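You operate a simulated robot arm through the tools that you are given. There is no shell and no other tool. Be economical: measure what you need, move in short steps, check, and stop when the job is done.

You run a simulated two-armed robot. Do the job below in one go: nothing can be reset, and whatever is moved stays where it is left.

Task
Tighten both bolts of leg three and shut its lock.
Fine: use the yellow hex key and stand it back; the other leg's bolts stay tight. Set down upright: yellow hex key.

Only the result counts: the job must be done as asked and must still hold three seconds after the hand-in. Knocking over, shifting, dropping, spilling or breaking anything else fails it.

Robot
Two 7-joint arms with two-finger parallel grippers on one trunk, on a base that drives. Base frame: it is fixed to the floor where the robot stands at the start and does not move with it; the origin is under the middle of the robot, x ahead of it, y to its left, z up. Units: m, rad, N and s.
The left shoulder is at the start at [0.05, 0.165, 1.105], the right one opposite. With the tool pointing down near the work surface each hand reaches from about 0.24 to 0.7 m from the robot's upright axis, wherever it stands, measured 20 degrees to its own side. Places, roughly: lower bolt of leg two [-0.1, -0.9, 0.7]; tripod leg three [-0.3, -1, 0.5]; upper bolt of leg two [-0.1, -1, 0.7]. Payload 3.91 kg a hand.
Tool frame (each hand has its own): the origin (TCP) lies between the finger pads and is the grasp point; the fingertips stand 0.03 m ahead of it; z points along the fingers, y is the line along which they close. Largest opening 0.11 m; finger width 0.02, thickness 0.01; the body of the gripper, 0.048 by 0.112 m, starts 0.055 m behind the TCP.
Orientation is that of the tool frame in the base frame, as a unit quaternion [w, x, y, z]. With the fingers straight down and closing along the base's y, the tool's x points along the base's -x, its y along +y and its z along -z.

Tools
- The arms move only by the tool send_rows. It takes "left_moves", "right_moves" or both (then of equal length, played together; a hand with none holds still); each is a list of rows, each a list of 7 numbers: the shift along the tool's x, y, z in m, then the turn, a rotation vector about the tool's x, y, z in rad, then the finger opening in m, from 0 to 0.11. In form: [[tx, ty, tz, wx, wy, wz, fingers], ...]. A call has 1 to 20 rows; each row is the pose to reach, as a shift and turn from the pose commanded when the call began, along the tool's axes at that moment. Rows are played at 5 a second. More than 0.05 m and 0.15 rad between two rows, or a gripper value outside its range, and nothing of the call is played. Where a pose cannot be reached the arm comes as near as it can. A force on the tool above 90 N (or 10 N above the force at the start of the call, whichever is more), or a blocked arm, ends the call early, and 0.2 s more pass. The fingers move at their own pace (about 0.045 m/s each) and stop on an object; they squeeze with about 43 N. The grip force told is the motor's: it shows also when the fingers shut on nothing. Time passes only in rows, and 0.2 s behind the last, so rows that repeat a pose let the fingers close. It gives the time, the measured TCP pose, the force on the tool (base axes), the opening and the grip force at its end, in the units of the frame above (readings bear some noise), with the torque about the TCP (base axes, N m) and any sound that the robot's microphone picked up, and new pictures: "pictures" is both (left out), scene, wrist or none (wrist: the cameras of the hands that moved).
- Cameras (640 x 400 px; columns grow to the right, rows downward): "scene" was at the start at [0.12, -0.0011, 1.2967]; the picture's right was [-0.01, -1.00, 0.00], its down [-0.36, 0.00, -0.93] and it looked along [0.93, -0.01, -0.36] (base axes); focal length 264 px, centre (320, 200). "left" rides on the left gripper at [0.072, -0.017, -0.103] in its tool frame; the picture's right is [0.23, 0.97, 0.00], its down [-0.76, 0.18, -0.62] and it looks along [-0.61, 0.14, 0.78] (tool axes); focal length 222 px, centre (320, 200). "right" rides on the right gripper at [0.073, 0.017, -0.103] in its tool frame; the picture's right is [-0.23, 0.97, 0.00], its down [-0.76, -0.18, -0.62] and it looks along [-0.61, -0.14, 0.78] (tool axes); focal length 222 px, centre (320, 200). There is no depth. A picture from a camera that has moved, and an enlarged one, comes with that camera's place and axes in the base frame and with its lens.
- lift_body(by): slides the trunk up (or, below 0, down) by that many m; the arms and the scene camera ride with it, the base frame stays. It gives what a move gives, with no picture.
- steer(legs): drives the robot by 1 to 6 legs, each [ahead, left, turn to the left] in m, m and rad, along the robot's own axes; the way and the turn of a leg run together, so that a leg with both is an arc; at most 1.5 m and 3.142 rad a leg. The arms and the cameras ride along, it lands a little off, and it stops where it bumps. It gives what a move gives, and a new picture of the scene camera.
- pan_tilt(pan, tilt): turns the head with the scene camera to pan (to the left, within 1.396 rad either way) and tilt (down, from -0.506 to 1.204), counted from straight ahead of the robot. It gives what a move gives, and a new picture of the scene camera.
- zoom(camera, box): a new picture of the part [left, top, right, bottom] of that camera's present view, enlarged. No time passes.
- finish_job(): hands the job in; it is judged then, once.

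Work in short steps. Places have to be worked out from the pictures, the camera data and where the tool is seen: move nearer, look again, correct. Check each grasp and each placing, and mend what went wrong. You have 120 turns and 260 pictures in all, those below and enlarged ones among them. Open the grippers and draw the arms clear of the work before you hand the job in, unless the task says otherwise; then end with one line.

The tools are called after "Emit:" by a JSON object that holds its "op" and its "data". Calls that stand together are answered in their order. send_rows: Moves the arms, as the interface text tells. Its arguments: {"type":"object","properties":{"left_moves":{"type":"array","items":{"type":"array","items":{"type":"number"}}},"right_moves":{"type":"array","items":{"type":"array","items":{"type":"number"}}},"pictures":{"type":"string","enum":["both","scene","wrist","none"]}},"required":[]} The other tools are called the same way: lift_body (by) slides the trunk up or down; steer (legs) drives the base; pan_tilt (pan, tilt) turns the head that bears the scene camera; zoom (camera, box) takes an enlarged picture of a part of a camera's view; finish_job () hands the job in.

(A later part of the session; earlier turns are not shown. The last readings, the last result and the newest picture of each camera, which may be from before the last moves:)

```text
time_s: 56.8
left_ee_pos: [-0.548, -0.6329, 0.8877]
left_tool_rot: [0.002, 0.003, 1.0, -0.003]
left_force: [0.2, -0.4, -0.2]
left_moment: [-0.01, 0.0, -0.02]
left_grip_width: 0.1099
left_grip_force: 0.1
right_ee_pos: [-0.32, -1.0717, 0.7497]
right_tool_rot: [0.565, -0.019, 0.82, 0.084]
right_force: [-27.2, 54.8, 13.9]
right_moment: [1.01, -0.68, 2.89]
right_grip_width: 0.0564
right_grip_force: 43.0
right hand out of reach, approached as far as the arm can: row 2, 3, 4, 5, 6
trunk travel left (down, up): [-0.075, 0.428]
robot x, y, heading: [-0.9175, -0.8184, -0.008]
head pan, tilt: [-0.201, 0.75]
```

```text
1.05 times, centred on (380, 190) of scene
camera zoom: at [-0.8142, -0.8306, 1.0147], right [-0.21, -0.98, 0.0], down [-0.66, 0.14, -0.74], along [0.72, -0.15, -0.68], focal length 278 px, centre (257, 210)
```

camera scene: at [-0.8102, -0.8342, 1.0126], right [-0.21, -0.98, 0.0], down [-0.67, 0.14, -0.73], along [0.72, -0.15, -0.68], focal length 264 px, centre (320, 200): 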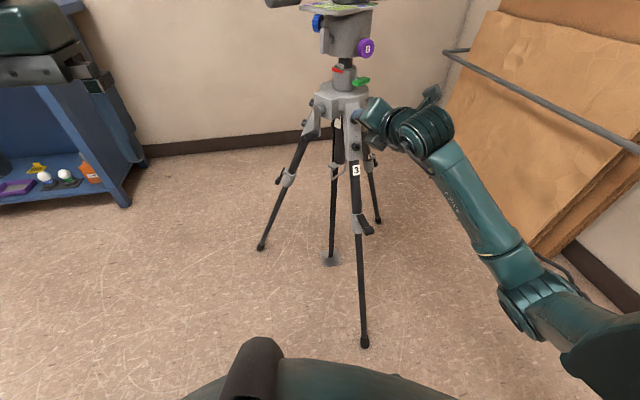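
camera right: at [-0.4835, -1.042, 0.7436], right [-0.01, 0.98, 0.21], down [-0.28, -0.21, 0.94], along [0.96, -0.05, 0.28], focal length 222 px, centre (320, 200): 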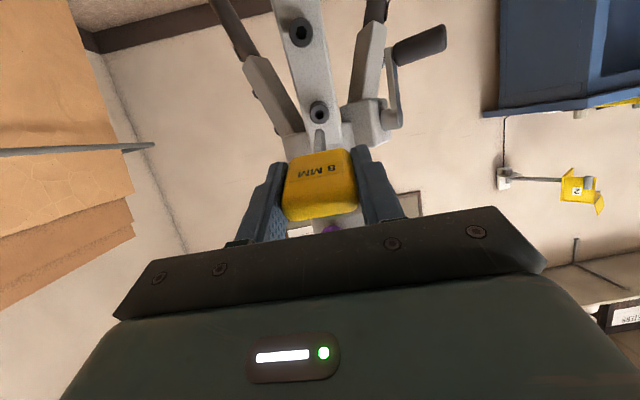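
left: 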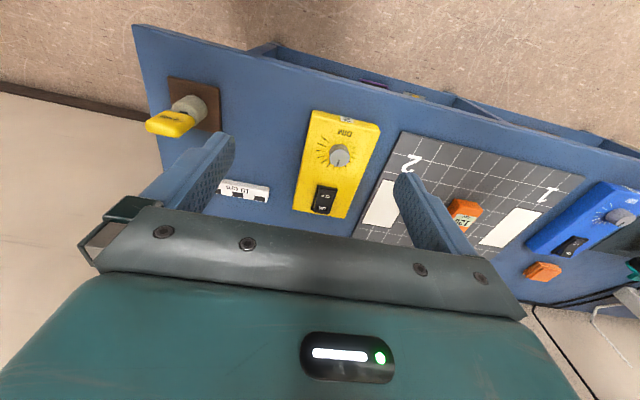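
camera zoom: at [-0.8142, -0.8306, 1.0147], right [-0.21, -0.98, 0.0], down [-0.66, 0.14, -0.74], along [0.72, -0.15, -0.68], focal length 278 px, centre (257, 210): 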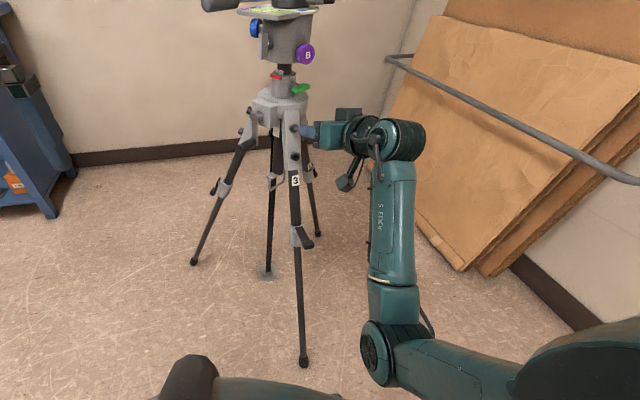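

The key is still seated but skewed in the grip. I bring the hand back over the axis while rotating back ~0.6 rad to regain reach.

Emit:
{"op": "send_rows", "data": {"right_moves": [[-0.0003, 0.006, 0.0012, 0.014, 0, -0.12, 0.0], [-0.0006, 0.012, 0.0025, 0.028, 0, -0.24, 0.0], [-0.0009, 0.018, 0.0035, 0.042, 0, -0.36, 0.0], [-0.0012, 0.024, 0.0045, 0.056, 0, -0.48, 0.0], [-0.0015, 0.0296, 0.0055, 0.07, 0, -0.6, 0.0]], "pictures": "none"}}

Emit:
{"op": "zoom", "data": {"camera": "right", "box": [200, 60, 440, 260]}}

Emit:
{"op": "zoom", "data": {"camera": "left", "box": [0, 195, 80, 245]}}

```text
time_s: 58.0
left_ee_pos: [-0.5464, -0.635, 0.8874]
left_tool_rot: [0.004, 0.005, 1.0, 0.0]
left_force: [0.4, -0.3, 0.1]
left_moment: [-0.01, -0.01, 0.01]
left_grip_width: 0.1097
left_grip_force: 0.1
right_ee_pos: [-0.3181, -1.0757, 0.7603]
right_tool_rot: [0.558, -0.224, 0.788, -0.128]
right_force: [-60.5, 12.7, 21.6]
right_moment: [1.35, 0.05, 2.88]
right_grip_width: 0.0616
right_grip_force: 42.9
right hand out of reach, approached as far as the arm can: row 1, 2, 3, 4, 5
trunk travel left (down, up): [-0.075, 0.428]
robot x, y, heading: [-0.9225, -0.8191, -0.016]
head pan, tilt: [-0.201, 0.75]
```

```text
2.00 times, centred on (320, 160) of right
camera zoom: at [-0.4389, -1.1024, 0.728], right [-0.14, 0.96, -0.25], down [-0.34, 0.2, 0.92], along [0.93, 0.22, 0.3], focal length 444 px, centre (320, 280)
```

zoom: 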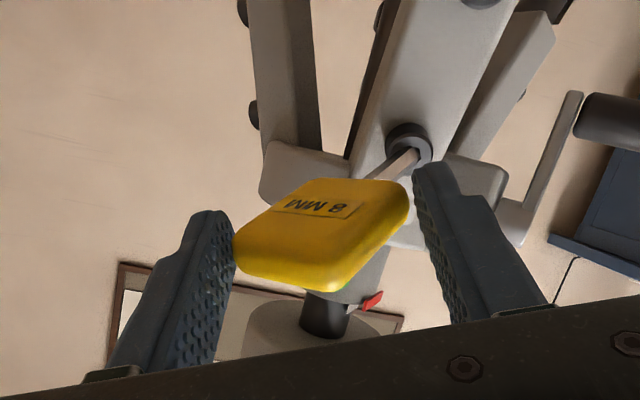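

```text
8.00 times, centred on (40, 220) of left
camera zoom: at [-0.6211, -0.6502, 0.9912], right [-0.22, 0.98, 0.0], down [0.76, 0.17, 0.63], along [0.61, 0.14, -0.78], focal length 1777 px, centre (2560, 40)
```

zoom: 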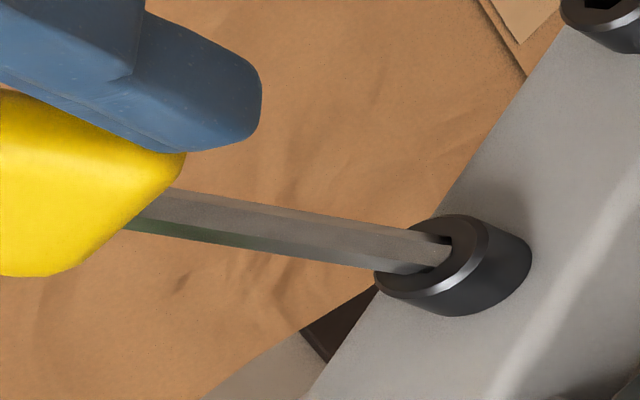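

The arm is badly placed and pressing 60 N. The socket tilts upward so the key should stay in by gravity; I open the fingers fully in place to release the strain.

Emit:
{"op": "send_rows", "data": {"right_moves": [[0, 0, 0, 0, 0, 0, 0.075], [0, 0, 0, 0, 0, 0, 0.09], [0, 0, 0, 0, 0, 0, 0.11], [0, 0, 0, 0, 0, 0, 0.11]], "pictures": "none"}}

Emit:
{"op": "zoom", "data": {"camera": "right", "box": [200, 60, 440, 260]}}

Emit:
{"op": "zoom", "data": {"camera": "left", "box": [0, 180, 100, 250]}}

```text
time_s: 59.0
left_ee_pos: [-0.5435, -0.6353, 0.8853]
left_tool_rot: [0.0, 0.002, 1.0, 0.0]
left_force: [-0.5, -0.2, 0.3]
left_moment: [-0.01, -0.06, -0.03]
left_grip_width: 0.1099
left_grip_force: 0.0
right_ee_pos: [-0.3115, -1.0773, 0.7512]
right_tool_rot: [0.55, -0.222, 0.794, -0.131]
right_force: [0.9, 0.5, 0.3]
right_moment: [0.01, 0.0, -0.01]
right_grip_width: 0.1102
right_grip_force: 0.1
trunk travel left (down, up): [-0.075, 0.428]
robot x, y, heading: [-0.9189, -0.8173, -0.005]
head pan, tilt: [-0.201, 0.75]
```

```text
2.00 times, centred on (320, 160) of right
camera zoom: at [-0.433, -1.1043, 0.7208], right [-0.14, 0.96, -0.25], down [-0.32, 0.2, 0.93], along [0.94, 0.21, 0.28], focal length 444 px, centre (320, 280)
```

zoom: 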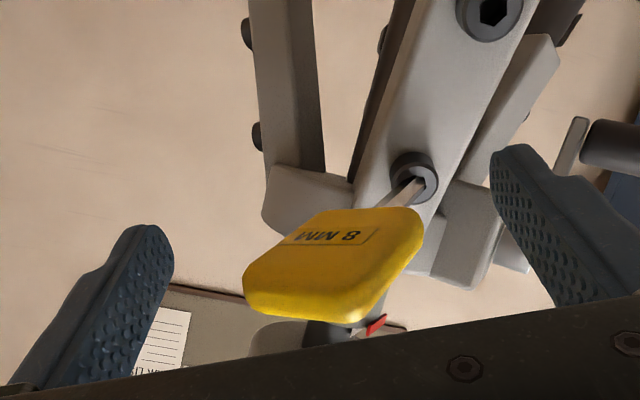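

```text
5.71 times, centred on (50, 215) of left
camera zoom: at [-0.6163, -0.6506, 0.9895], right [-0.22, 0.98, 0.0], down [0.76, 0.17, 0.62], along [0.61, 0.14, -0.78], focal length 1269 px, centre (1863, 114)
```

zoom: 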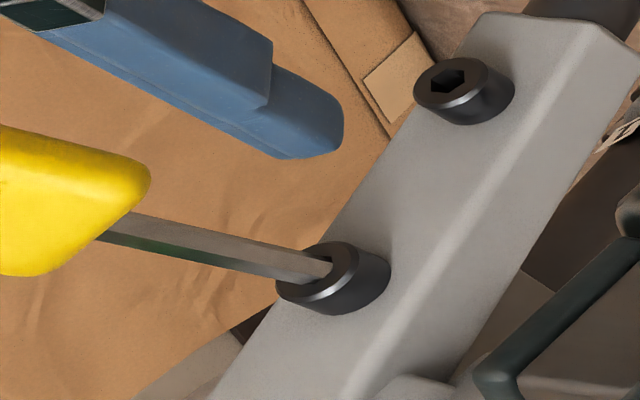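

The key stays in the bolt, a bit tilted. I draw the hand straight back off it and recover a good arm pose.

Emit:
{"op": "send_rows", "data": {"right_moves": [[0, 0, -0.02, 0, 0, 0, 0.11], [0, 0, -0.045, 0, 0, 0, 0.11], [0, 0, -0.07, 0, 0, 0, 0.11], [0, 0, -0.095, 0, 0, 0, 0.11]], "pictures": "both"}}

Emit:
{"op": "zoom", "data": {"camera": "left", "box": [0, 160, 100, 250]}}

```text
time_s: 60.0
left_ee_pos: [-0.5432, -0.6352, 0.8851]
left_tool_rot: [0.0, 0.003, 1.0, 0.0]
left_force: [-0.3, 0.3, 0.2]
left_moment: [0.02, 0.02, -0.01]
left_grip_width: 0.1101
left_grip_force: 0.0
right_ee_pos: [-0.401, -1.0809, 0.784]
right_tool_rot: [0.552, -0.217, 0.794, -0.136]
right_force: [-0.2, 0.1, 0.1]
right_moment: [-0.02, 0.01, -0.04]
right_grip_width: 0.1099
right_grip_force: 0.1
trunk travel left (down, up): [-0.075, 0.428]
robot x, y, heading: [-0.9184, -0.8176, -0.003]
head pan, tilt: [-0.201, 0.75]
camera scene: at [-0.8103, -0.8344, 1.0126], right [-0.21, -0.98, 0.0], down [-0.67, 0.14, -0.73], along [0.72, -0.15, -0.68], focal length 264 px, centre (320, 200)
camera right: at [-0.5227, -1.1045, 0.7534], right [-0.12, 0.96, -0.26], down [-0.32, 0.21, 0.92], along [0.94, 0.19, 0.28], focal length 222 px, centre (320, 200)
```

scene: 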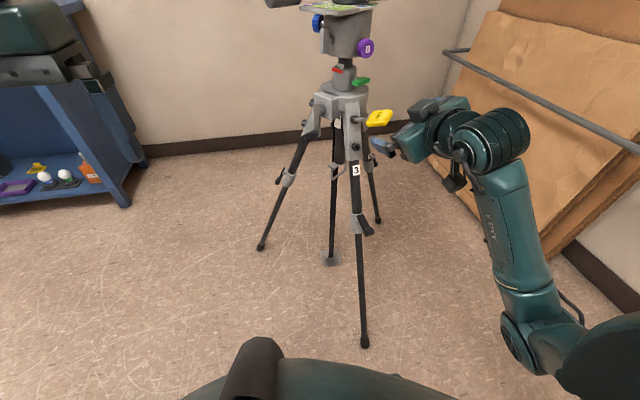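
right: 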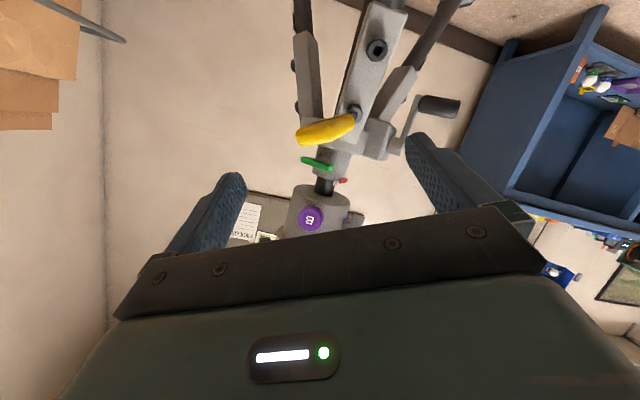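

```text
4.44 times, centred on (50, 205) of left
camera zoom: at [-0.6163, -0.6506, 0.9895], right [-0.22, 0.98, 0.0], down [0.76, 0.17, 0.62], along [0.61, 0.14, -0.78], focal length 987 px, centre (1520, 178)
```

zoom: 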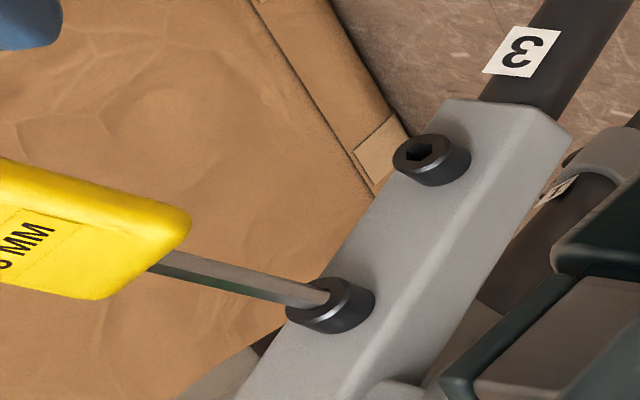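

The key rests in the socket. With the hand clear, I unwind the wrist by 3 rad.

Emit:
{"op": "send_rows", "data": {"right_moves": [[0, 0, -0.01, 0, 0, -0.15, 0.11], [0, 0, -0.02, 0, 0, -0.3, 0.11], [0, 0, -0.02, 0, 0, -0.45, 0.11], [0, 0, -0.02, 0, 0, -0.6, 0.11], [0, 0, -0.02, 0, 0, -0.75, 0.11], [0, 0, -0.02, 0, 0, -0.9, 0.11], [0, 0, -0.02, 0, 0, -1.05, 0.11], [0, 0, -0.02, 0, 0, -1.2, 0.11], [0, 0, -0.02, 0, 0, -1.35, 0.11], [0, 0, -0.02, 0, 0, -1.5, 0.11], [0, 0, -0.02, 0, 0, -1.65, 0.11], [0, 0, -0.02, 0, 0, -1.8, 0.11], [0, 0, -0.02, 0, 0, -1.95, 0.11], [0, 0, -0.02, 0, 0, -2.1, 0.11], [0, 0, -0.02, 0, 0, -2.25, 0.11], [0, 0, -0.02, 0, 0, -2.4, 0.11], [0, 0, -0.02, 0, 0, -2.55, 0.11], [0, 0, -0.02, 0, 0, -2.7, 0.11], [0, 0, -0.02, 0, 0, -2.85, 0.11], [0, 0, -0.02, 0, 0, -3.0, 0.11]], "pictures": "both"}}

```text
time_s: 64.2
left_ee_pos: [-0.5438, -0.6351, 0.8845]
left_tool_rot: [0.0, 0.003, 1.0, 0.0]
left_force: [0.1, 0.0, 0.9]
left_moment: [0.0, 0.02, -0.01]
left_grip_width: 0.1101
left_grip_force: 0.0
right_ee_pos: [-0.4196, -1.08, 0.7907]
right_tool_rot: [0.097, 0.807, 0.162, 0.56]
right_force: [-0.6, -0.9, 0.9]
right_moment: [0.0, -0.02, 0.0]
right_grip_width: 0.1098
right_grip_force: 0.1
trunk travel left (down, up): [-0.075, 0.428]
robot x, y, heading: [-0.9201, -0.8168, -0.007]
head pan, tilt: [-0.201, 0.75]
camera scene: at [-0.8104, -0.8344, 1.0126], right [-0.21, -0.98, 0.0], down [-0.67, 0.14, -0.73], along [0.72, -0.15, -0.68], focal length 264 px, centre (320, 200)
camera right: at [-0.4901, -1.0725, 0.8965], right [0.07, -0.99, 0.13], down [-0.85, -0.13, -0.5], along [0.51, -0.08, -0.85], focal length 222 px, centre (320, 200)
```

scene: 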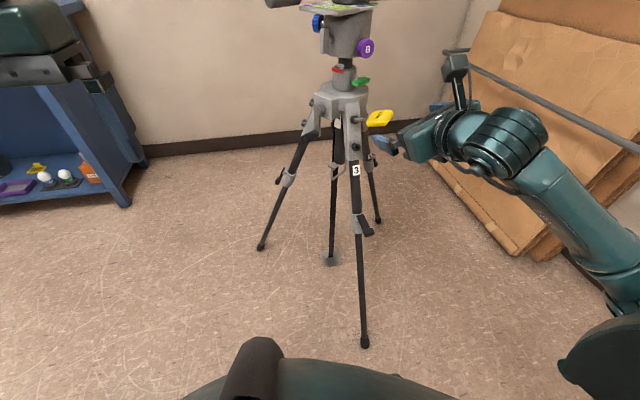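
right: 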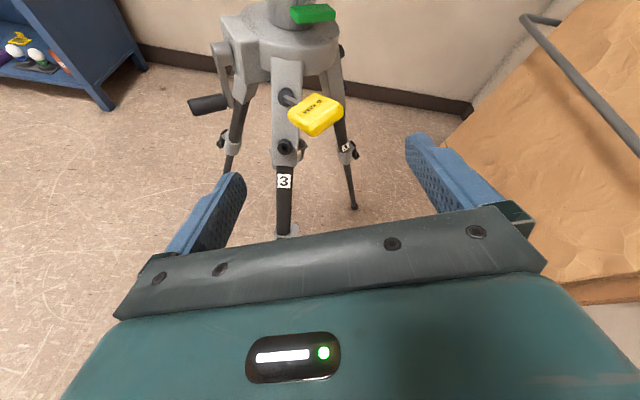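

Good pose now with the camera above. I enlarge to locate the handle.

Emit:
{"op": "zoom", "data": {"camera": "right", "box": [240, 60, 380, 180]}}

Emit:
{"op": "zoom", "data": {"camera": "scene", "box": [330, 90, 410, 150]}}

```text
3.33 times, centred on (310, 120) of right
camera zoom: at [-0.4901, -1.0725, 0.8965], right [0.07, -0.99, 0.13], down [-0.85, -0.13, -0.5], along [0.51, -0.08, -0.85], focal length 740 px, centre (353, 467)
```

zoom: 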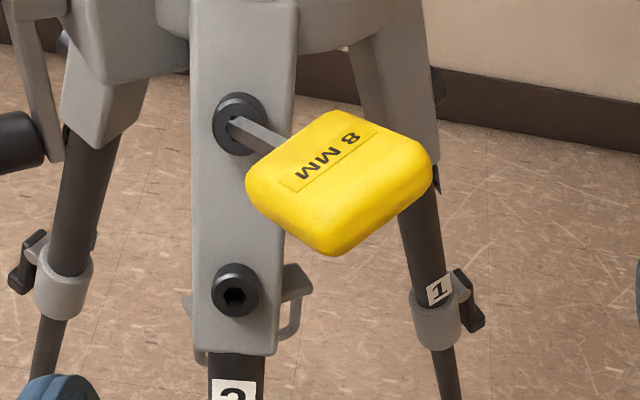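

```text
6.67 times, centred on (370, 120) of scene
camera zoom: at [-0.8104, -0.8344, 1.0126], right [-0.21, -0.98, 0.0], down [-0.67, 0.14, -0.73], along [0.72, -0.15, -0.68], focal length 1763 px, centre (-13, 733)
```

zoom: 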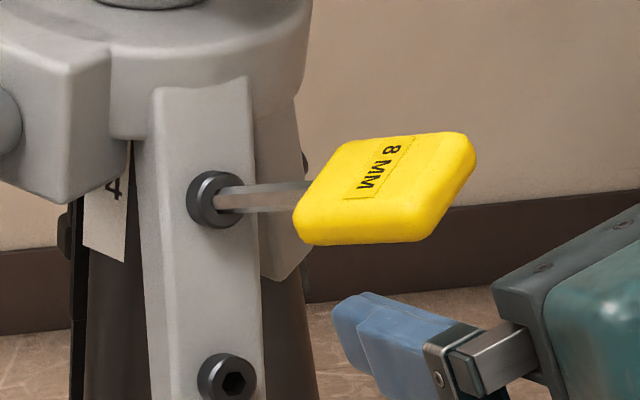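

Triangulation: handle centre ≈(-0.2995,-1.075,0.7475), key skewed ~30° toward -y. I align the hand with the key, 8 cm behind the handle.

Emit:
{"op": "send_rows", "data": {"right_moves": [[-0.0013, 0.0078, 0.0118, 0.103, 0.03, -0.019, 0.11], [-0.0027, 0.0155, 0.0237, 0.207, 0.059, -0.038, 0.11], [-0.004, 0.0233, 0.0355, 0.31, 0.089, -0.056, 0.11], [-0.0054, 0.031, 0.0474, 0.414, 0.118, -0.075, 0.11], [-0.0067, 0.0388, 0.0592, 0.517, 0.148, -0.094, 0.11], [-0.0067, 0.0388, 0.0592, 0.517, 0.148, -0.094, 0.11]], "pictures": "both"}}

Emit:
{"op": "zoom", "data": {"camera": "right", "box": [220, 60, 420, 220]}}

```text
time_s: 65.6
left_ee_pos: [-0.5436, -0.6352, 0.8857]
left_tool_rot: [0.0, 0.003, 1.0, 0.0]
left_force: [0.2, 0.3, -0.6]
left_moment: [0.06, -0.01, 0.01]
left_grip_width: 0.1099
left_grip_force: 0.0
right_ee_pos: [-0.3609, -1.1184, 0.7769]
right_tool_rot: [-0.098, 0.754, 0.341, 0.553]
right_force: [-0.2, 0.1, -0.3]
right_moment: [0.0, 0.02, 0.05]
right_grip_width: 0.1101
right_grip_force: 0.0
trunk travel left (down, up): [-0.075, 0.428]
robot x, y, heading: [-0.9169, -0.817, -0.006]
head pan, tilt: [-0.201, 0.75]
camera scene: at [-0.8104, -0.8344, 1.0126], right [-0.21, -0.98, 0.0], down [-0.67, 0.14, -0.73], along [0.72, -0.15, -0.68], focal length 264 px, centre (320, 200)
camera right: at [-0.4182, -1.1562, 0.8844], right [0.57, -0.82, 0.02], down [-0.71, -0.5, -0.5], along [0.42, 0.27, -0.87], focal length 222 px, centre (320, 200)
```

scene: 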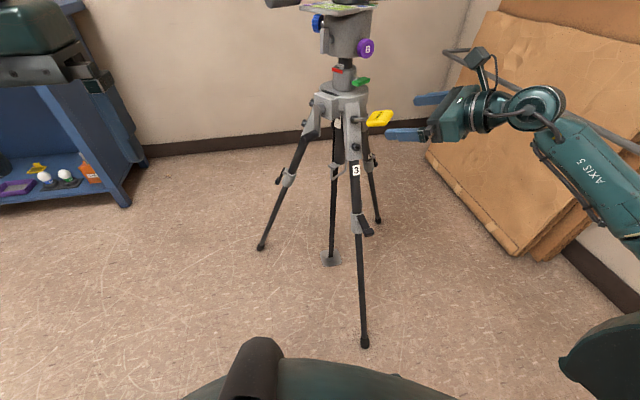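
right: 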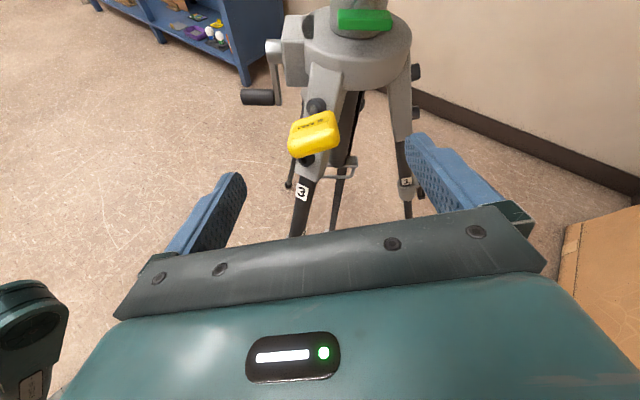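

```text
2.50 times, centred on (320, 140) of right
camera zoom: at [-0.4182, -1.1562, 0.8844], right [0.57, -0.82, 0.02], down [-0.71, -0.5, -0.5], along [0.42, 0.27, -0.87], focal length 555 px, centre (320, 350)
```

zoom: 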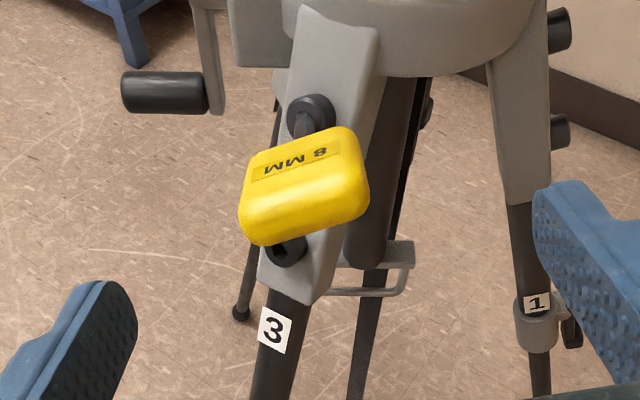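

Well aligned. Advance onto the handle and close.

Emit:
{"op": "send_rows", "data": {"right_moves": [[0.001, -0.0035, 0.0, 0, 0, 0, 0.09], [0.001, -0.0035, 0.03, 0, 0, 0, 0.08], [0.001, -0.0035, 0.06, 0, 0, 0, 0.08], [0.001, -0.0035, 0.079, 0, 0, 0, 0.08], [0.001, -0.0035, 0.079, 0, 0, 0, 0.08]], "pictures": "none"}}

Emit:
{"op": "zoom", "data": {"camera": "right", "box": [220, 60, 420, 240]}}

Emit:
{"op": "zoom", "data": {"camera": "scene", "box": [330, 80, 430, 160]}}

```text
time_s: 66.8
left_ee_pos: [-0.5424, -0.6343, 0.8848]
left_tool_rot: [0.0, 0.003, 1.0, 0.0]
left_force: [0.5, -0.3, 0.0]
left_moment: [0.0, 0.0, -0.02]
left_grip_width: 0.1101
left_grip_force: 0.0
right_ee_pos: [-0.3027, -1.0742, 0.7494]
right_tool_rot: [-0.098, 0.754, 0.341, 0.553]
right_force: [-0.2, 0.4, -0.6]
right_moment: [-0.01, 0.0, 0.0]
right_grip_width: 0.08
right_grip_force: 0.0
trunk travel left (down, up): [-0.075, 0.428]
robot x, y, heading: [-0.9203, -0.819, -0.008]
head pan, tilt: [-0.201, 0.75]
```

```text
2.22 times, centred on (320, 150) of right
camera zoom: at [-0.3597, -1.1112, 0.8556], right [0.57, -0.82, 0.02], down [-0.71, -0.5, -0.5], along [0.42, 0.27, -0.87], focal length 494 px, centre (320, 311)
```

zoom: 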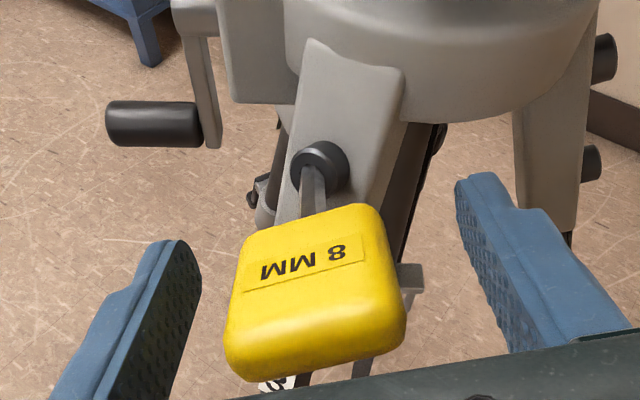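

```text
5.00 times, centred on (380, 120) of scene
camera zoom: at [-0.8104, -0.8344, 1.0126], right [-0.21, -0.98, 0.0], down [-0.67, 0.14, -0.73], along [0.72, -0.15, -0.68], focal length 1322 px, centre (20, 600)
```

zoom: 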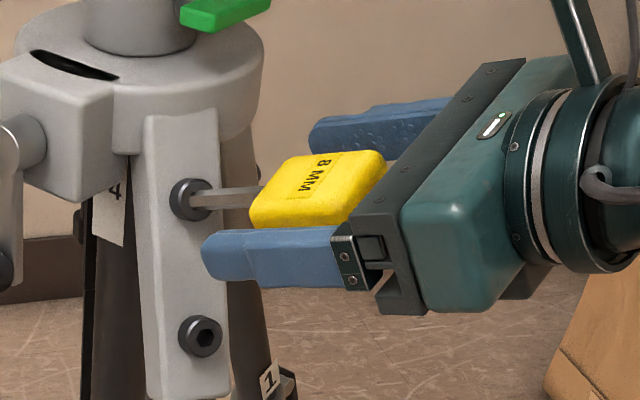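

TCP projects onto the handle centre in both views. Close the fingers.

Emit:
{"op": "send_rows", "data": {"right_moves": [[0, 0, 0, 0, 0, 0, 0.05], [0, 0, 0, 0, 0, 0, 0.03], [0, 0, 0, 0, 0, 0, 0.0], [0, 0, 0, 0, 0, 0, 0.0]], "pictures": "none"}}

Emit:
{"op": "zoom", "data": {"camera": "right", "box": [220, 60, 420, 240]}}

```text
time_s: 67.8
left_ee_pos: [-0.5434, -0.6356, 0.8862]
left_tool_rot: [0.0, 0.002, 1.0, 0.001]
left_force: [-0.4, 0.3, 1.5]
left_moment: [-0.02, -0.01, 0.02]
left_grip_width: 0.1098
left_grip_force: 0.1
right_ee_pos: [-0.303, -1.0716, 0.7499]
right_tool_rot: [-0.1, 0.753, 0.343, 0.552]
right_force: [-6.1, 6.9, 0.2]
right_moment: [0.13, 0.13, 0.53]
right_grip_width: 0.0417
right_grip_force: 43.2
trunk travel left (down, up): [-0.075, 0.428]
robot x, y, heading: [-0.9171, -0.8212, -0.007]
head pan, tilt: [-0.201, 0.75]
```

```text
2.22 times, centred on (320, 150) of right
camera zoom: at [-0.3604, -1.1099, 0.8558], right [0.57, -0.82, 0.02], down [-0.71, -0.51, -0.5], along [0.42, 0.27, -0.87], focal length 494 px, centre (320, 311)
```

zoom: 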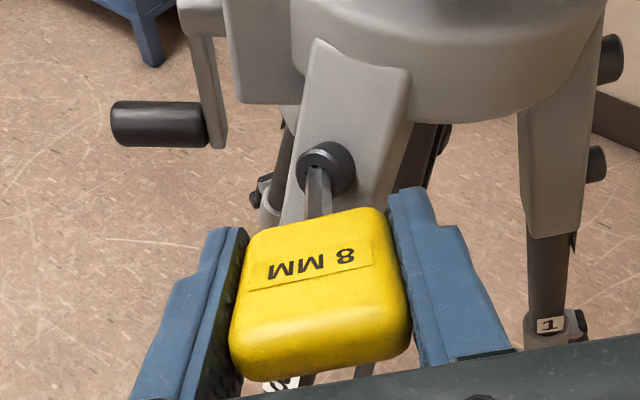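

Gripped cleanly. I centre the load 3 mm and draw the key straight out.

Emit:
{"op": "send_rows", "data": {"right_moves": [[0, -0.003, 0, 0, 0, 0, 0], [0, -0.003, -0.01, 0, 0, 0, 0], [0, -0.003, -0.02, 0, 0, 0, 0], [0, -0.003, -0.04, 0, 0, 0, 0], [0, -0.003, -0.06, 0, 0, 0, 0]], "pictures": "none"}}

Emit:
{"op": "zoom", "data": {"camera": "right", "box": [220, 60, 420, 240]}}

Emit:
{"op": "zoom", "data": {"camera": "scene", "box": [320, 70, 440, 170]}}

```text
time_s: 69.0
left_ee_pos: [-0.5435, -0.6356, 0.8848]
left_tool_rot: [0.0, 0.003, 1.0, -0.001]
left_force: [-0.2, -0.4, -0.3]
left_moment: [-0.01, 0.01, -0.01]
left_grip_width: 0.11
left_grip_force: 0.1
right_ee_pos: [-0.3485, -1.1032, 0.7707]
right_tool_rot: [-0.099, 0.754, 0.342, 0.553]
right_force: [0.6, -0.4, -1.3]
right_moment: [0.0, 0.0, 0.03]
right_grip_width: 0.0414
right_grip_force: 43.3
trunk travel left (down, up): [-0.075, 0.428]
robot x, y, heading: [-0.9203, -0.8172, -0.002]
head pan, tilt: [-0.201, 0.75]
```

```text
2.22 times, centred on (320, 150) of right
camera zoom: at [-0.4071, -1.1413, 0.8775], right [0.57, -0.82, 0.02], down [-0.71, -0.5, -0.5], along [0.42, 0.27, -0.87], focal length 494 px, centre (320, 311)
```

zoom: 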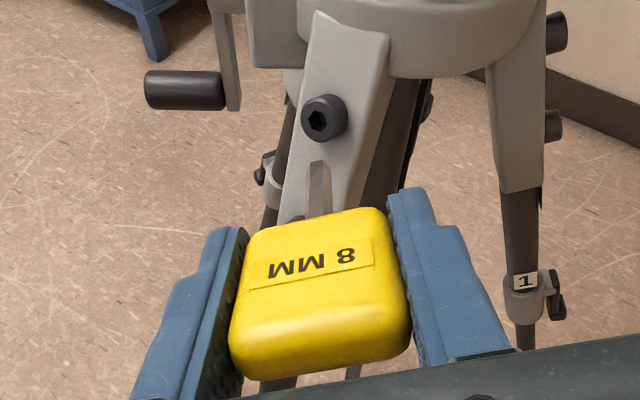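

```text
4.00 times, centred on (380, 120) of scene
camera zoom: at [-0.8103, -0.8345, 1.0126], right [-0.21, -0.98, 0.0], down [-0.67, 0.14, -0.73], along [0.72, -0.15, -0.68], focal length 1058 px, centre (80, 520)
```

zoom: 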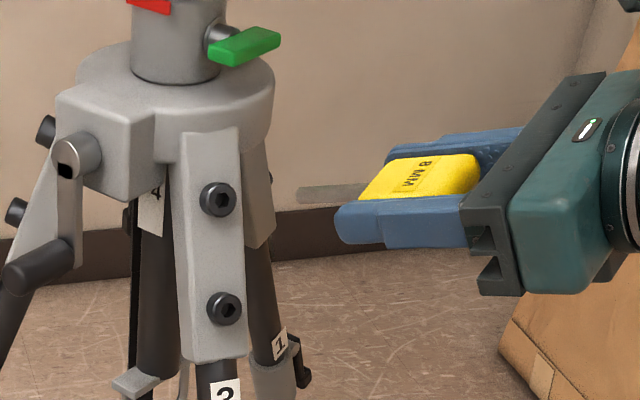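

Key recovered and straight. I realign with the bolt axis at a 5 cm stand-off, then unwind the wrist another ~1.9 rad.

Emit:
{"op": "send_rows", "data": {"right_moves": [[0.004, -0.011, -0.01, -0.09, -0.03, 0.007, 0], [0.008, -0.022, -0.01, -0.18, -0.06, 0.014, 0], [0.012, -0.033, -0.005, -0.27, -0.09, 0.022, 0], [0.016, -0.043, 0.005, -0.36, -0.12, 0.029, 0], [0.02, -0.0534, 0.0146, -0.443, -0.147, 0.036, 0], [0.02, -0.0534, 0.0146, -0.443, -0.147, 0.036, 0]], "pictures": "none"}}

Emit:
{"op": "send_rows", "data": {"right_moves": [[0, 0, 0, 0, 0, -0.15, 0], [0, 0, 0, 0, 0, -0.3, 0], [0, 0, 0, 0, 0, -0.45, 0], [0, 0, 0, 0, 0, -0.6, 0], [0, 0, 0, 0, 0, -0.75, 0], [0, 0, 0, 0, 0, -0.9, 0], [0, 0, 0, 0, 0, -1.05, 0], [0, 0, 0, 0, 0, -1.2, 0], [0, 0, 0, 0, 0, -1.35, 0], [0, 0, 0, 0, 0, -1.5, 0], [0, 0, 0, 0, 0, -1.65, 0], [0, 0, 0, 0, 0, -1.8, 0], [0, 0, 0, 0, 0, -1.95, 0], [0, 0, 0, 0, 0, -2.1, 0], [0, 0, 0, 0, 0, -2.25, 0], [0, 0, 0, 0, 0, -2.4, 0], [0, 0, 0, 0, 0, -2.55, 0], [0, 0, 0, 0, 0, -2.7, 0], [0, 0, 0, 0, 0, -2.74, 0]], "pictures": "both"}}

Emit:
{"op": "zoom", "data": {"camera": "right", "box": [300, 90, 340, 150]}}

Emit:
{"op": "zoom", "data": {"camera": "left", "box": [0, 195, 80, 245]}}

```text
time_s: 70.4
left_ee_pos: [-0.543, -0.636, 0.8849]
left_tool_rot: [0.0, 0.002, 1.0, 0.0]
left_force: [0.7, -0.3, 1.3]
left_moment: [-0.01, 0.01, 0.02]
left_grip_width: 0.1101
left_grip_force: 0.1
right_ee_pos: [-0.3683, -1.0486, 0.7711]
right_tool_rot: [0.085, 0.801, 0.203, 0.556]
right_force: [0.3, 0.1, -1.2]
right_moment: [0.0, 0.0, 0.0]
right_grip_width: 0.0415
right_grip_force: 42.4
trunk travel left (down, up): [-0.075, 0.428]
robot x, y, heading: [-0.917, -0.8171, -0.009]
head pan, tilt: [-0.201, 0.75]
```

```text
time_s: 74.4
left_ee_pos: [-0.5442, -0.6361, 0.8865]
left_tool_rot: [0.0, 0.003, 1.0, 0.0]
left_force: [-1.3, 0.0, 0.5]
left_moment: [-0.04, 0.01, -0.02]
left_grip_width: 0.1101
left_grip_force: 0.0
right_ee_pos: [-0.369, -1.0474, 0.7706]
right_tool_rot: [0.562, -0.042, 0.826, 0.027]
right_force: [-0.1, -0.4, -1.2]
right_moment: [0.03, -0.03, -0.01]
right_grip_width: 0.0416
right_grip_force: 42.9
trunk travel left (down, up): [-0.075, 0.428]
robot x, y, heading: [-0.9176, -0.8158, -0.006]
head pan, tilt: [-0.201, 0.75]
camera scene: at [-0.8103, -0.8345, 1.0126], right [-0.21, -0.98, 0.0], down [-0.67, 0.14, -0.73], along [0.72, -0.15, -0.68], focal length 264 px, centre (320, 200)
camera right: at [-0.4922, -1.0431, 0.7402], right [-0.01, 0.98, 0.21], down [-0.28, -0.2, 0.94], along [0.96, -0.05, 0.28], focal length 222 px, centre (320, 200)
```

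scene: 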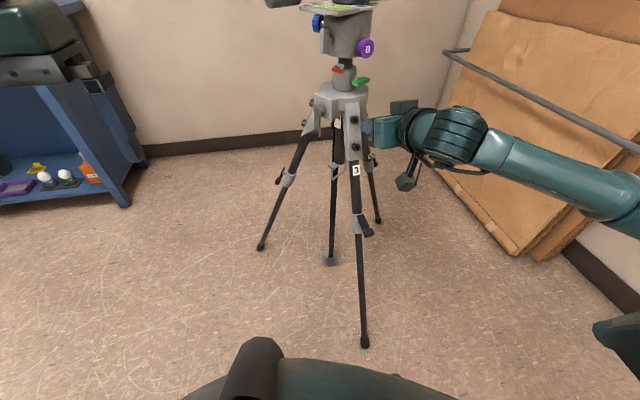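
right: 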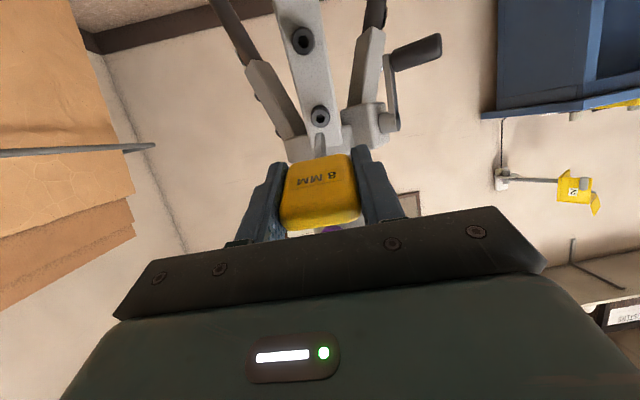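

```text
6.67 times, centred on (320, 120) of right
camera zoom: at [-0.4922, -1.0431, 0.7402], right [-0.01, 0.98, 0.21], down [-0.28, -0.2, 0.94], along [0.96, -0.05, 0.28], focal length 1481 px, centre (320, 733)
```

zoom: 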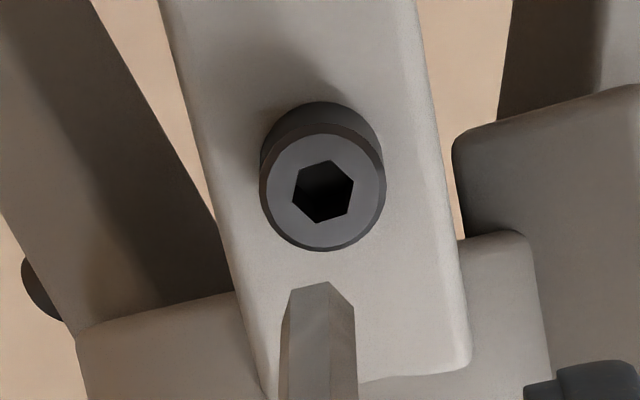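

```text
8.00 times, centred on (40, 220) of left
camera zoom: at [-0.6162, -0.6506, 0.9895], right [-0.22, 0.98, 0.0], down [0.76, 0.17, 0.62], along [0.61, 0.14, -0.78], focal length 1777 px, centre (2560, 40)
```

zoom: 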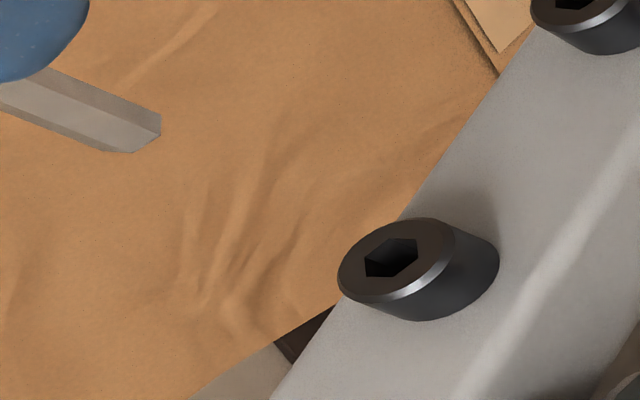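

The bolt's hex phase equals the first one, so the key fits directly. I shift -3.5 mm in tool x, +0.7 mm in y and go to the mouth, to test whether the bolt is already tight.

Emit:
{"op": "send_rows", "data": {"right_moves": [[-0.0035, 0.0007, 0.01, 0, 0, 0, 0], [-0.0035, 0.0007, 0.02, 0, 0, 0, 0], [-0.0035, 0.0007, 0.03, 0, 0, 0, 0], [-0.0035, 0.0007, 0.039, 0, 0, 0.03, 0], [-0.0035, 0.0007, 0.039, 0, 0, 0.03, 0]], "pictures": "none"}}

Emit:
{"op": "zoom", "data": {"camera": "left", "box": [0, 195, 80, 245]}}

Emit:
{"op": "zoom", "data": {"camera": "right", "box": [300, 90, 340, 150]}}

```text
time_s: 75.6
left_ee_pos: [-0.5431, -0.6349, 0.8865]
left_tool_rot: [0.0, 0.003, 1.0, 0.0]
left_force: [0.4, -0.2, 0.7]
left_moment: [0.0, 0.0, -0.01]
left_grip_width: 0.1102
left_grip_force: 0.1
right_ee_pos: [-0.3313, -1.0429, 0.7575]
right_tool_rot: [0.561, -0.027, 0.826, 0.036]
right_force: [-0.5, 0.0, -0.9]
right_moment: [0.0, -0.01, 0.01]
right_grip_width: 0.0416
right_grip_force: 42.9
trunk travel left (down, up): [-0.075, 0.428]
robot x, y, heading: [-0.9166, -0.8165, -0.01]
head pan, tilt: [-0.201, 0.75]
```

```text
8.00 times, centred on (40, 220) of left
camera zoom: at [-0.6162, -0.6506, 0.9894], right [-0.22, 0.98, 0.0], down [0.76, 0.17, 0.62], along [0.61, 0.14, -0.78], focal length 1777 px, centre (2560, 40)
```

zoom: 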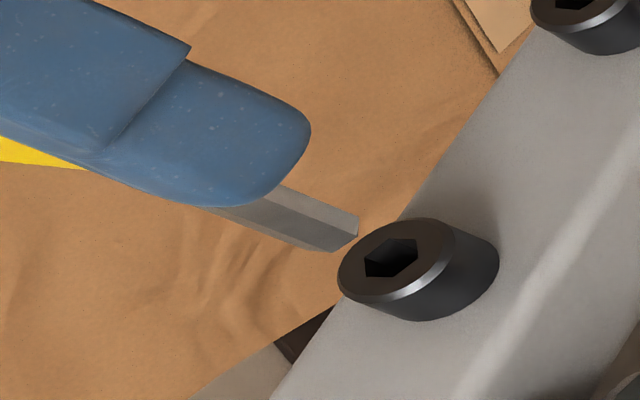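

```text
6.67 times, centred on (320, 120) of right
camera zoom: at [-0.4548, -1.036, 0.7291], right [0.0, 0.97, 0.24], down [-0.28, -0.23, 0.93], along [0.96, -0.07, 0.27], focal length 1481 px, centre (320, 733)
```

zoom: 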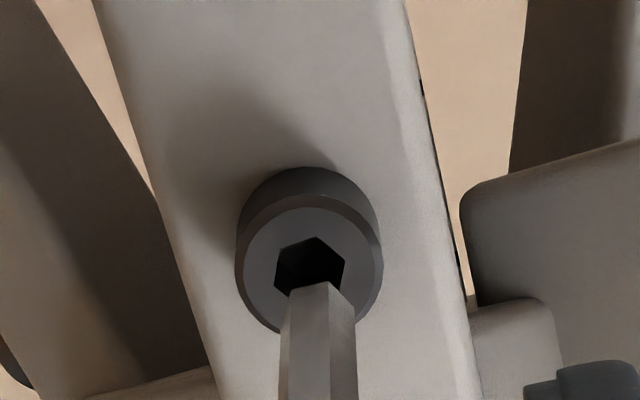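

Nearly aligned; bolt is ~1.2 mm to the left in the wrist view. Correct and move 9 mm closer, then check again.

Emit:
{"op": "send_rows", "data": {"right_moves": [[0.0003, -0.0012, 0.0, 0, 0, 0, 0], [0.0003, -0.0012, 0.005, 0, 0, 0, 0], [0.0003, -0.0012, 0.009, 0, 0, 0, 0]], "pictures": "none"}}

Emit:
{"op": "zoom", "data": {"camera": "left", "box": [20, 200, 70, 240]}}

Emit:
{"op": "zoom", "data": {"camera": "right", "box": [300, 110, 340, 150]}}

```text
time_s: 76.4
left_ee_pos: [-0.544, -0.6365, 0.8865]
left_tool_rot: [-0.001, 0.004, 1.0, 0.0]
left_force: [-0.3, 0.4, 0.0]
left_moment: [-0.02, 0.02, -0.02]
left_grip_width: 0.1099
left_grip_force: 0.1
right_ee_pos: [-0.3232, -1.0429, 0.7543]
right_tool_rot: [0.561, -0.029, 0.827, 0.037]
right_force: [0.9, -0.7, -0.3]
right_moment: [-0.01, 0.0, 0.02]
right_grip_width: 0.0417
right_grip_force: 43.0
trunk travel left (down, up): [-0.075, 0.428]
robot x, y, heading: [-0.9171, -0.8158, -0.008]
head pan, tilt: [-0.201, 0.75]
```

```text
10.00 times, centred on (45, 220) of left
camera zoom: at [-0.6162, -0.6506, 0.9895], right [-0.22, 0.98, 0.0], down [0.76, 0.17, 0.62], along [0.61, 0.14, -0.78], focal length 2221 px, centre (3070, 0)
```

zoom: 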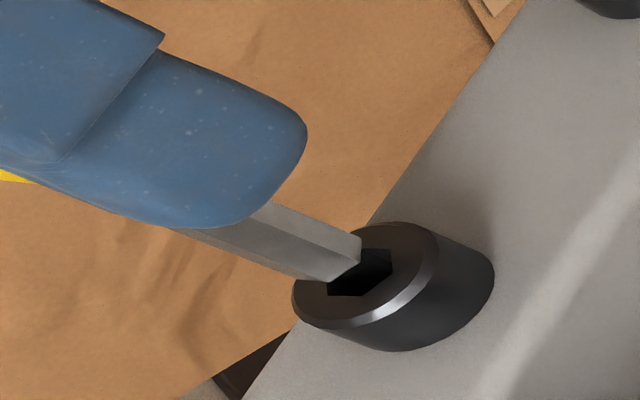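

```text
10.00 times, centred on (320, 130) of right
camera zoom: at [-0.4467, -1.0369, 0.7253], right [0.0, 0.97, 0.24], down [-0.28, -0.23, 0.93], along [0.96, -0.07, 0.27], focal length 2221 px, centre (320, 900)
```

zoom: 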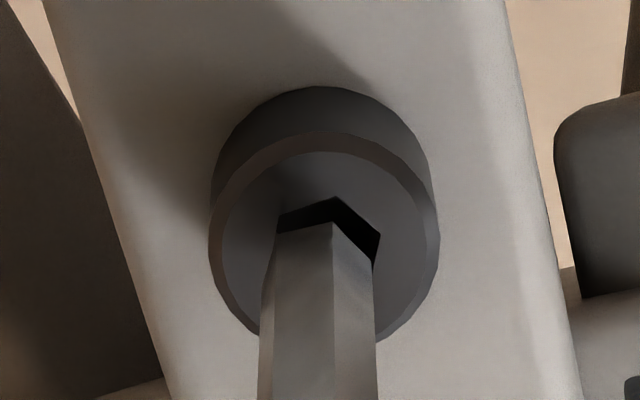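

Very close: turn back 0.05 rad, shift +0.7 mm in y and +0.6 mm in x, then push in.

Emit:
{"op": "send_rows", "data": {"right_moves": [[0.0006, 0.0007, 0.0, 0, 0, -0.05, 0], [0.0006, 0.0007, 0.003, 0, 0, -0.05, 0], [0.0006, 0.0007, 0.006, 0, 0, -0.05, 0], [0.0006, 0.0007, 0.009, 0, 0, -0.05, 0], [0.0006, 0.0007, 0.012, 0, 0, -0.05, 0]], "pictures": "none"}}

Emit:
{"op": "zoom", "data": {"camera": "left", "box": [20, 200, 70, 240]}}

Emit:
{"op": "zoom", "data": {"camera": "right", "box": [300, 110, 340, 150]}}

```text
time_s: 77.6
left_ee_pos: [-0.5422, -0.6352, 0.8862]
left_tool_rot: [0.001, 0.004, 1.0, 0.001]
left_force: [-0.3, -0.3, 0.0]
left_moment: [0.0, 0.0, 0.01]
left_grip_width: 0.11
left_grip_force: 0.1
right_ee_pos: [-0.3128, -1.041, 0.7492]
right_tool_rot: [0.562, -0.048, 0.825, 0.021]
right_force: [0.7, 0.5, -0.5]
right_moment: [0.01, 0.0, 0.03]
right_grip_width: 0.0413
right_grip_force: 43.1
trunk travel left (down, up): [-0.075, 0.428]
robot x, y, heading: [-0.9186, -0.8143, -0.011]
head pan, tilt: [-0.201, 0.75]
```

```text
10.00 times, centred on (45, 220) of left
camera zoom: at [-0.6162, -0.6506, 0.9895], right [-0.22, 0.98, 0.0], down [0.76, 0.17, 0.62], along [0.61, 0.14, -0.78], focal length 2221 px, centre (3070, 0)
```

zoom: 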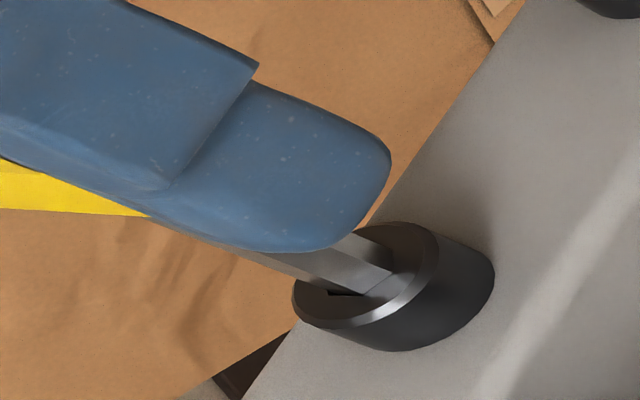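

```text
10.00 times, centred on (320, 130) of right
camera zoom: at [-0.4357, -1.0384, 0.7202], right [-0.02, 0.98, 0.19], down [-0.28, -0.19, 0.94], along [0.96, -0.04, 0.28], focal length 2221 px, centre (320, 900)
```

zoom: 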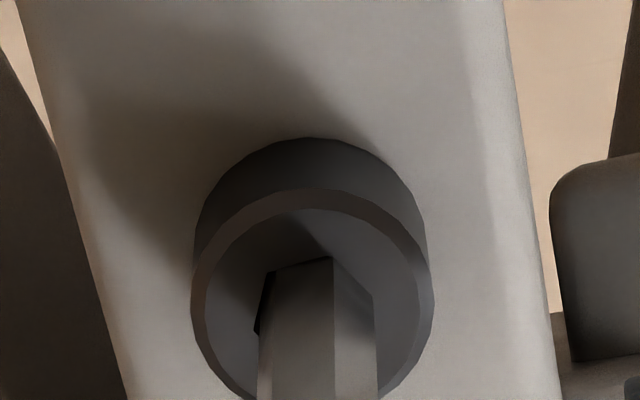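

It went in without force. I push on gently until it bottoms.

Emit:
{"op": "send_rows", "data": {"right_moves": [[0, -0.0002, 0.002, 0, 0, 0, 0], [0, -0.0002, 0.004, 0, 0, 0, 0], [0, -0.0002, 0.006, 0, 0, 0, 0]], "pictures": "none"}}

Emit:
{"op": "zoom", "data": {"camera": "left", "box": [20, 200, 70, 240]}}

```text
time_s: 78.4
left_ee_pos: [-0.5443, -0.6358, 0.8848]
left_tool_rot: [0.001, 0.004, 1.0, 0.0]
left_force: [-0.3, -0.2, -0.4]
left_moment: [-0.01, -0.03, 0.01]
left_grip_width: 0.11
left_grip_force: 0.1
right_ee_pos: [-0.3085, -1.0414, 0.7493]
right_tool_rot: [0.563, -0.049, 0.825, 0.022]
right_force: [-10.1, -1.5, 0.3]
right_moment: [-0.03, 0.14, -0.02]
right_grip_width: 0.0416
right_grip_force: 43.2
trunk travel left (down, up): [-0.075, 0.428]
robot x, y, heading: [-0.9156, -0.8167, -0.005]
head pan, tilt: [-0.201, 0.75]
```

```text
10.00 times, centred on (45, 220) of left
camera zoom: at [-0.6169, -0.6507, 0.9898], right [-0.22, 0.98, 0.0], down [0.76, 0.17, 0.62], along [0.61, 0.14, -0.78], focal length 2221 px, centre (3070, 0)
```

zoom: 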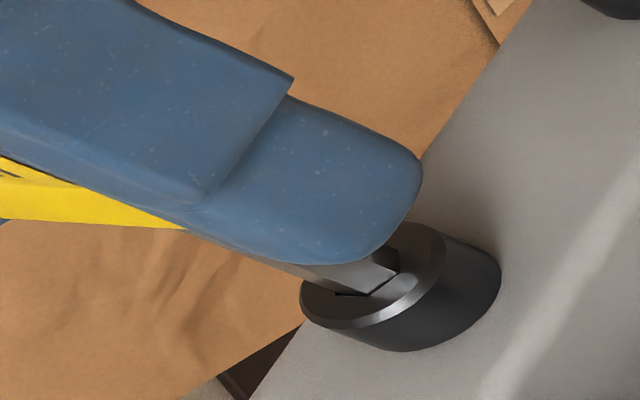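

Bottomed. Now the test turn: +0.3 rad, reading the torque.

Emit:
{"op": "send_rows", "data": {"right_moves": [[0, 0, -0.0008, 0, 0, 0.1, 0], [0, 0, -0.0008, 0, 0, 0.2, 0], [0, 0, -0.0008, 0, 0, 0.3, 0]], "pictures": "none"}}

Emit:
{"op": "zoom", "data": {"camera": "left", "box": [20, 200, 70, 240]}}

Emit:
{"op": "zoom", "data": {"camera": "right", "box": [270, 80, 370, 180]}}

```text
time_s: 79.2
left_ee_pos: [-0.5437, -0.6355, 0.8862]
left_tool_rot: [-0.001, 0.004, 1.0, 0.0]
left_force: [0.3, 0.2, 0.2]
left_moment: [-0.01, -0.03, 0.03]
left_grip_width: 0.1099
left_grip_force: 0.2
right_ee_pos: [-0.3077, -1.0416, 0.7485]
right_tool_rot: [0.552, 0.075, 0.823, 0.107]
right_force: [-5.3, 0.0, 0.7]
right_moment: [-0.07, 0.18, -0.01]
right_grip_width: 0.0413
right_grip_force: 43.3
trunk travel left (down, up): [-0.075, 0.428]
robot x, y, heading: [-0.9189, -0.8174, -0.002]
head pan, tilt: [-0.201, 0.75]
```

```text
10.00 times, centred on (45, 220) of left
camera zoom: at [-0.6165, -0.6506, 0.9896], right [-0.22, 0.98, 0.0], down [0.76, 0.17, 0.62], along [0.61, 0.14, -0.78], focal length 2221 px, centre (3070, 0)
```

zoom: 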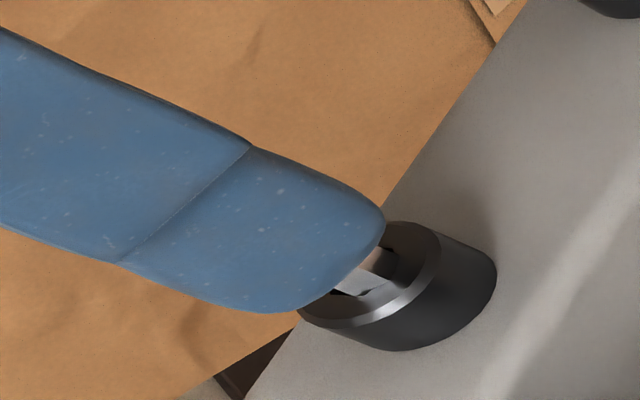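

```text
4.00 times, centred on (320, 130) of right
camera zoom: at [-0.4308, -1.017, 0.7259], right [0.09, 0.89, 0.46], down [-0.29, -0.41, 0.86], along [0.95, -0.21, 0.22], focal length 888 px, centre (320, 480)
```

zoom: 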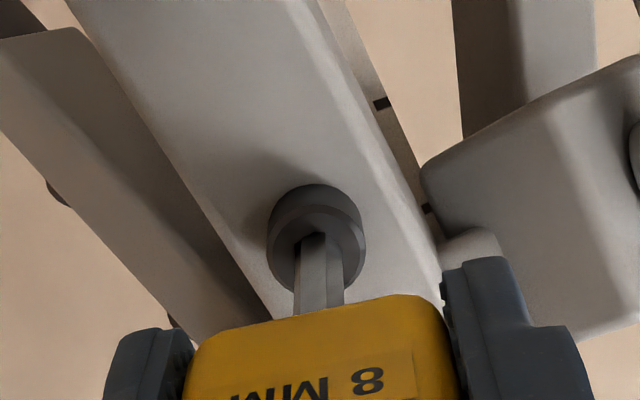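

Emit:
{"op": "zoom", "data": {"camera": "right", "box": [305, 122, 333, 150]}}

Emit:
{"op": "zoom", "data": {"camera": "left", "box": [45, 212, 70, 237]}}

```text
14.29 times, centred on (319, 136) of right
camera zoom: at [-0.4308, -1.017, 0.7259], right [0.09, 0.89, 0.46], down [-0.29, -0.41, 0.86], along [0.95, -0.21, 0.22], focal length 3173 px, centre (334, 1114)
```

zoom: 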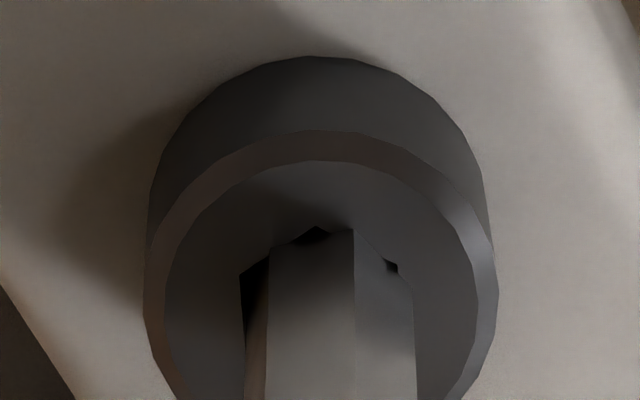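

```text
16.00 times, centred on (58, 224) of left
camera zoom: at [-0.6165, -0.6506, 0.9896], right [-0.22, 0.98, 0.0], down [0.76, 0.17, 0.62], along [0.61, 0.14, -0.78], focal length 3554 px, centre (4520, -192)
```

zoom: 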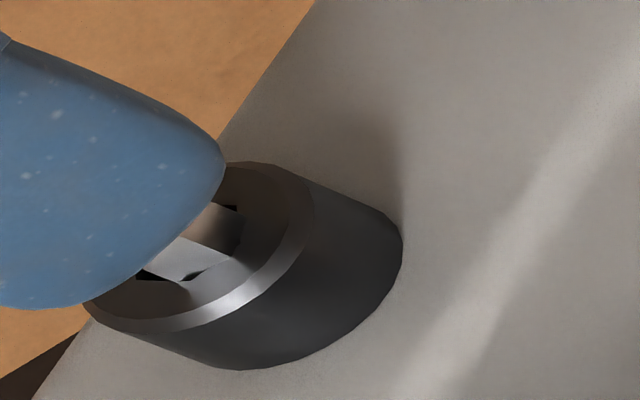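

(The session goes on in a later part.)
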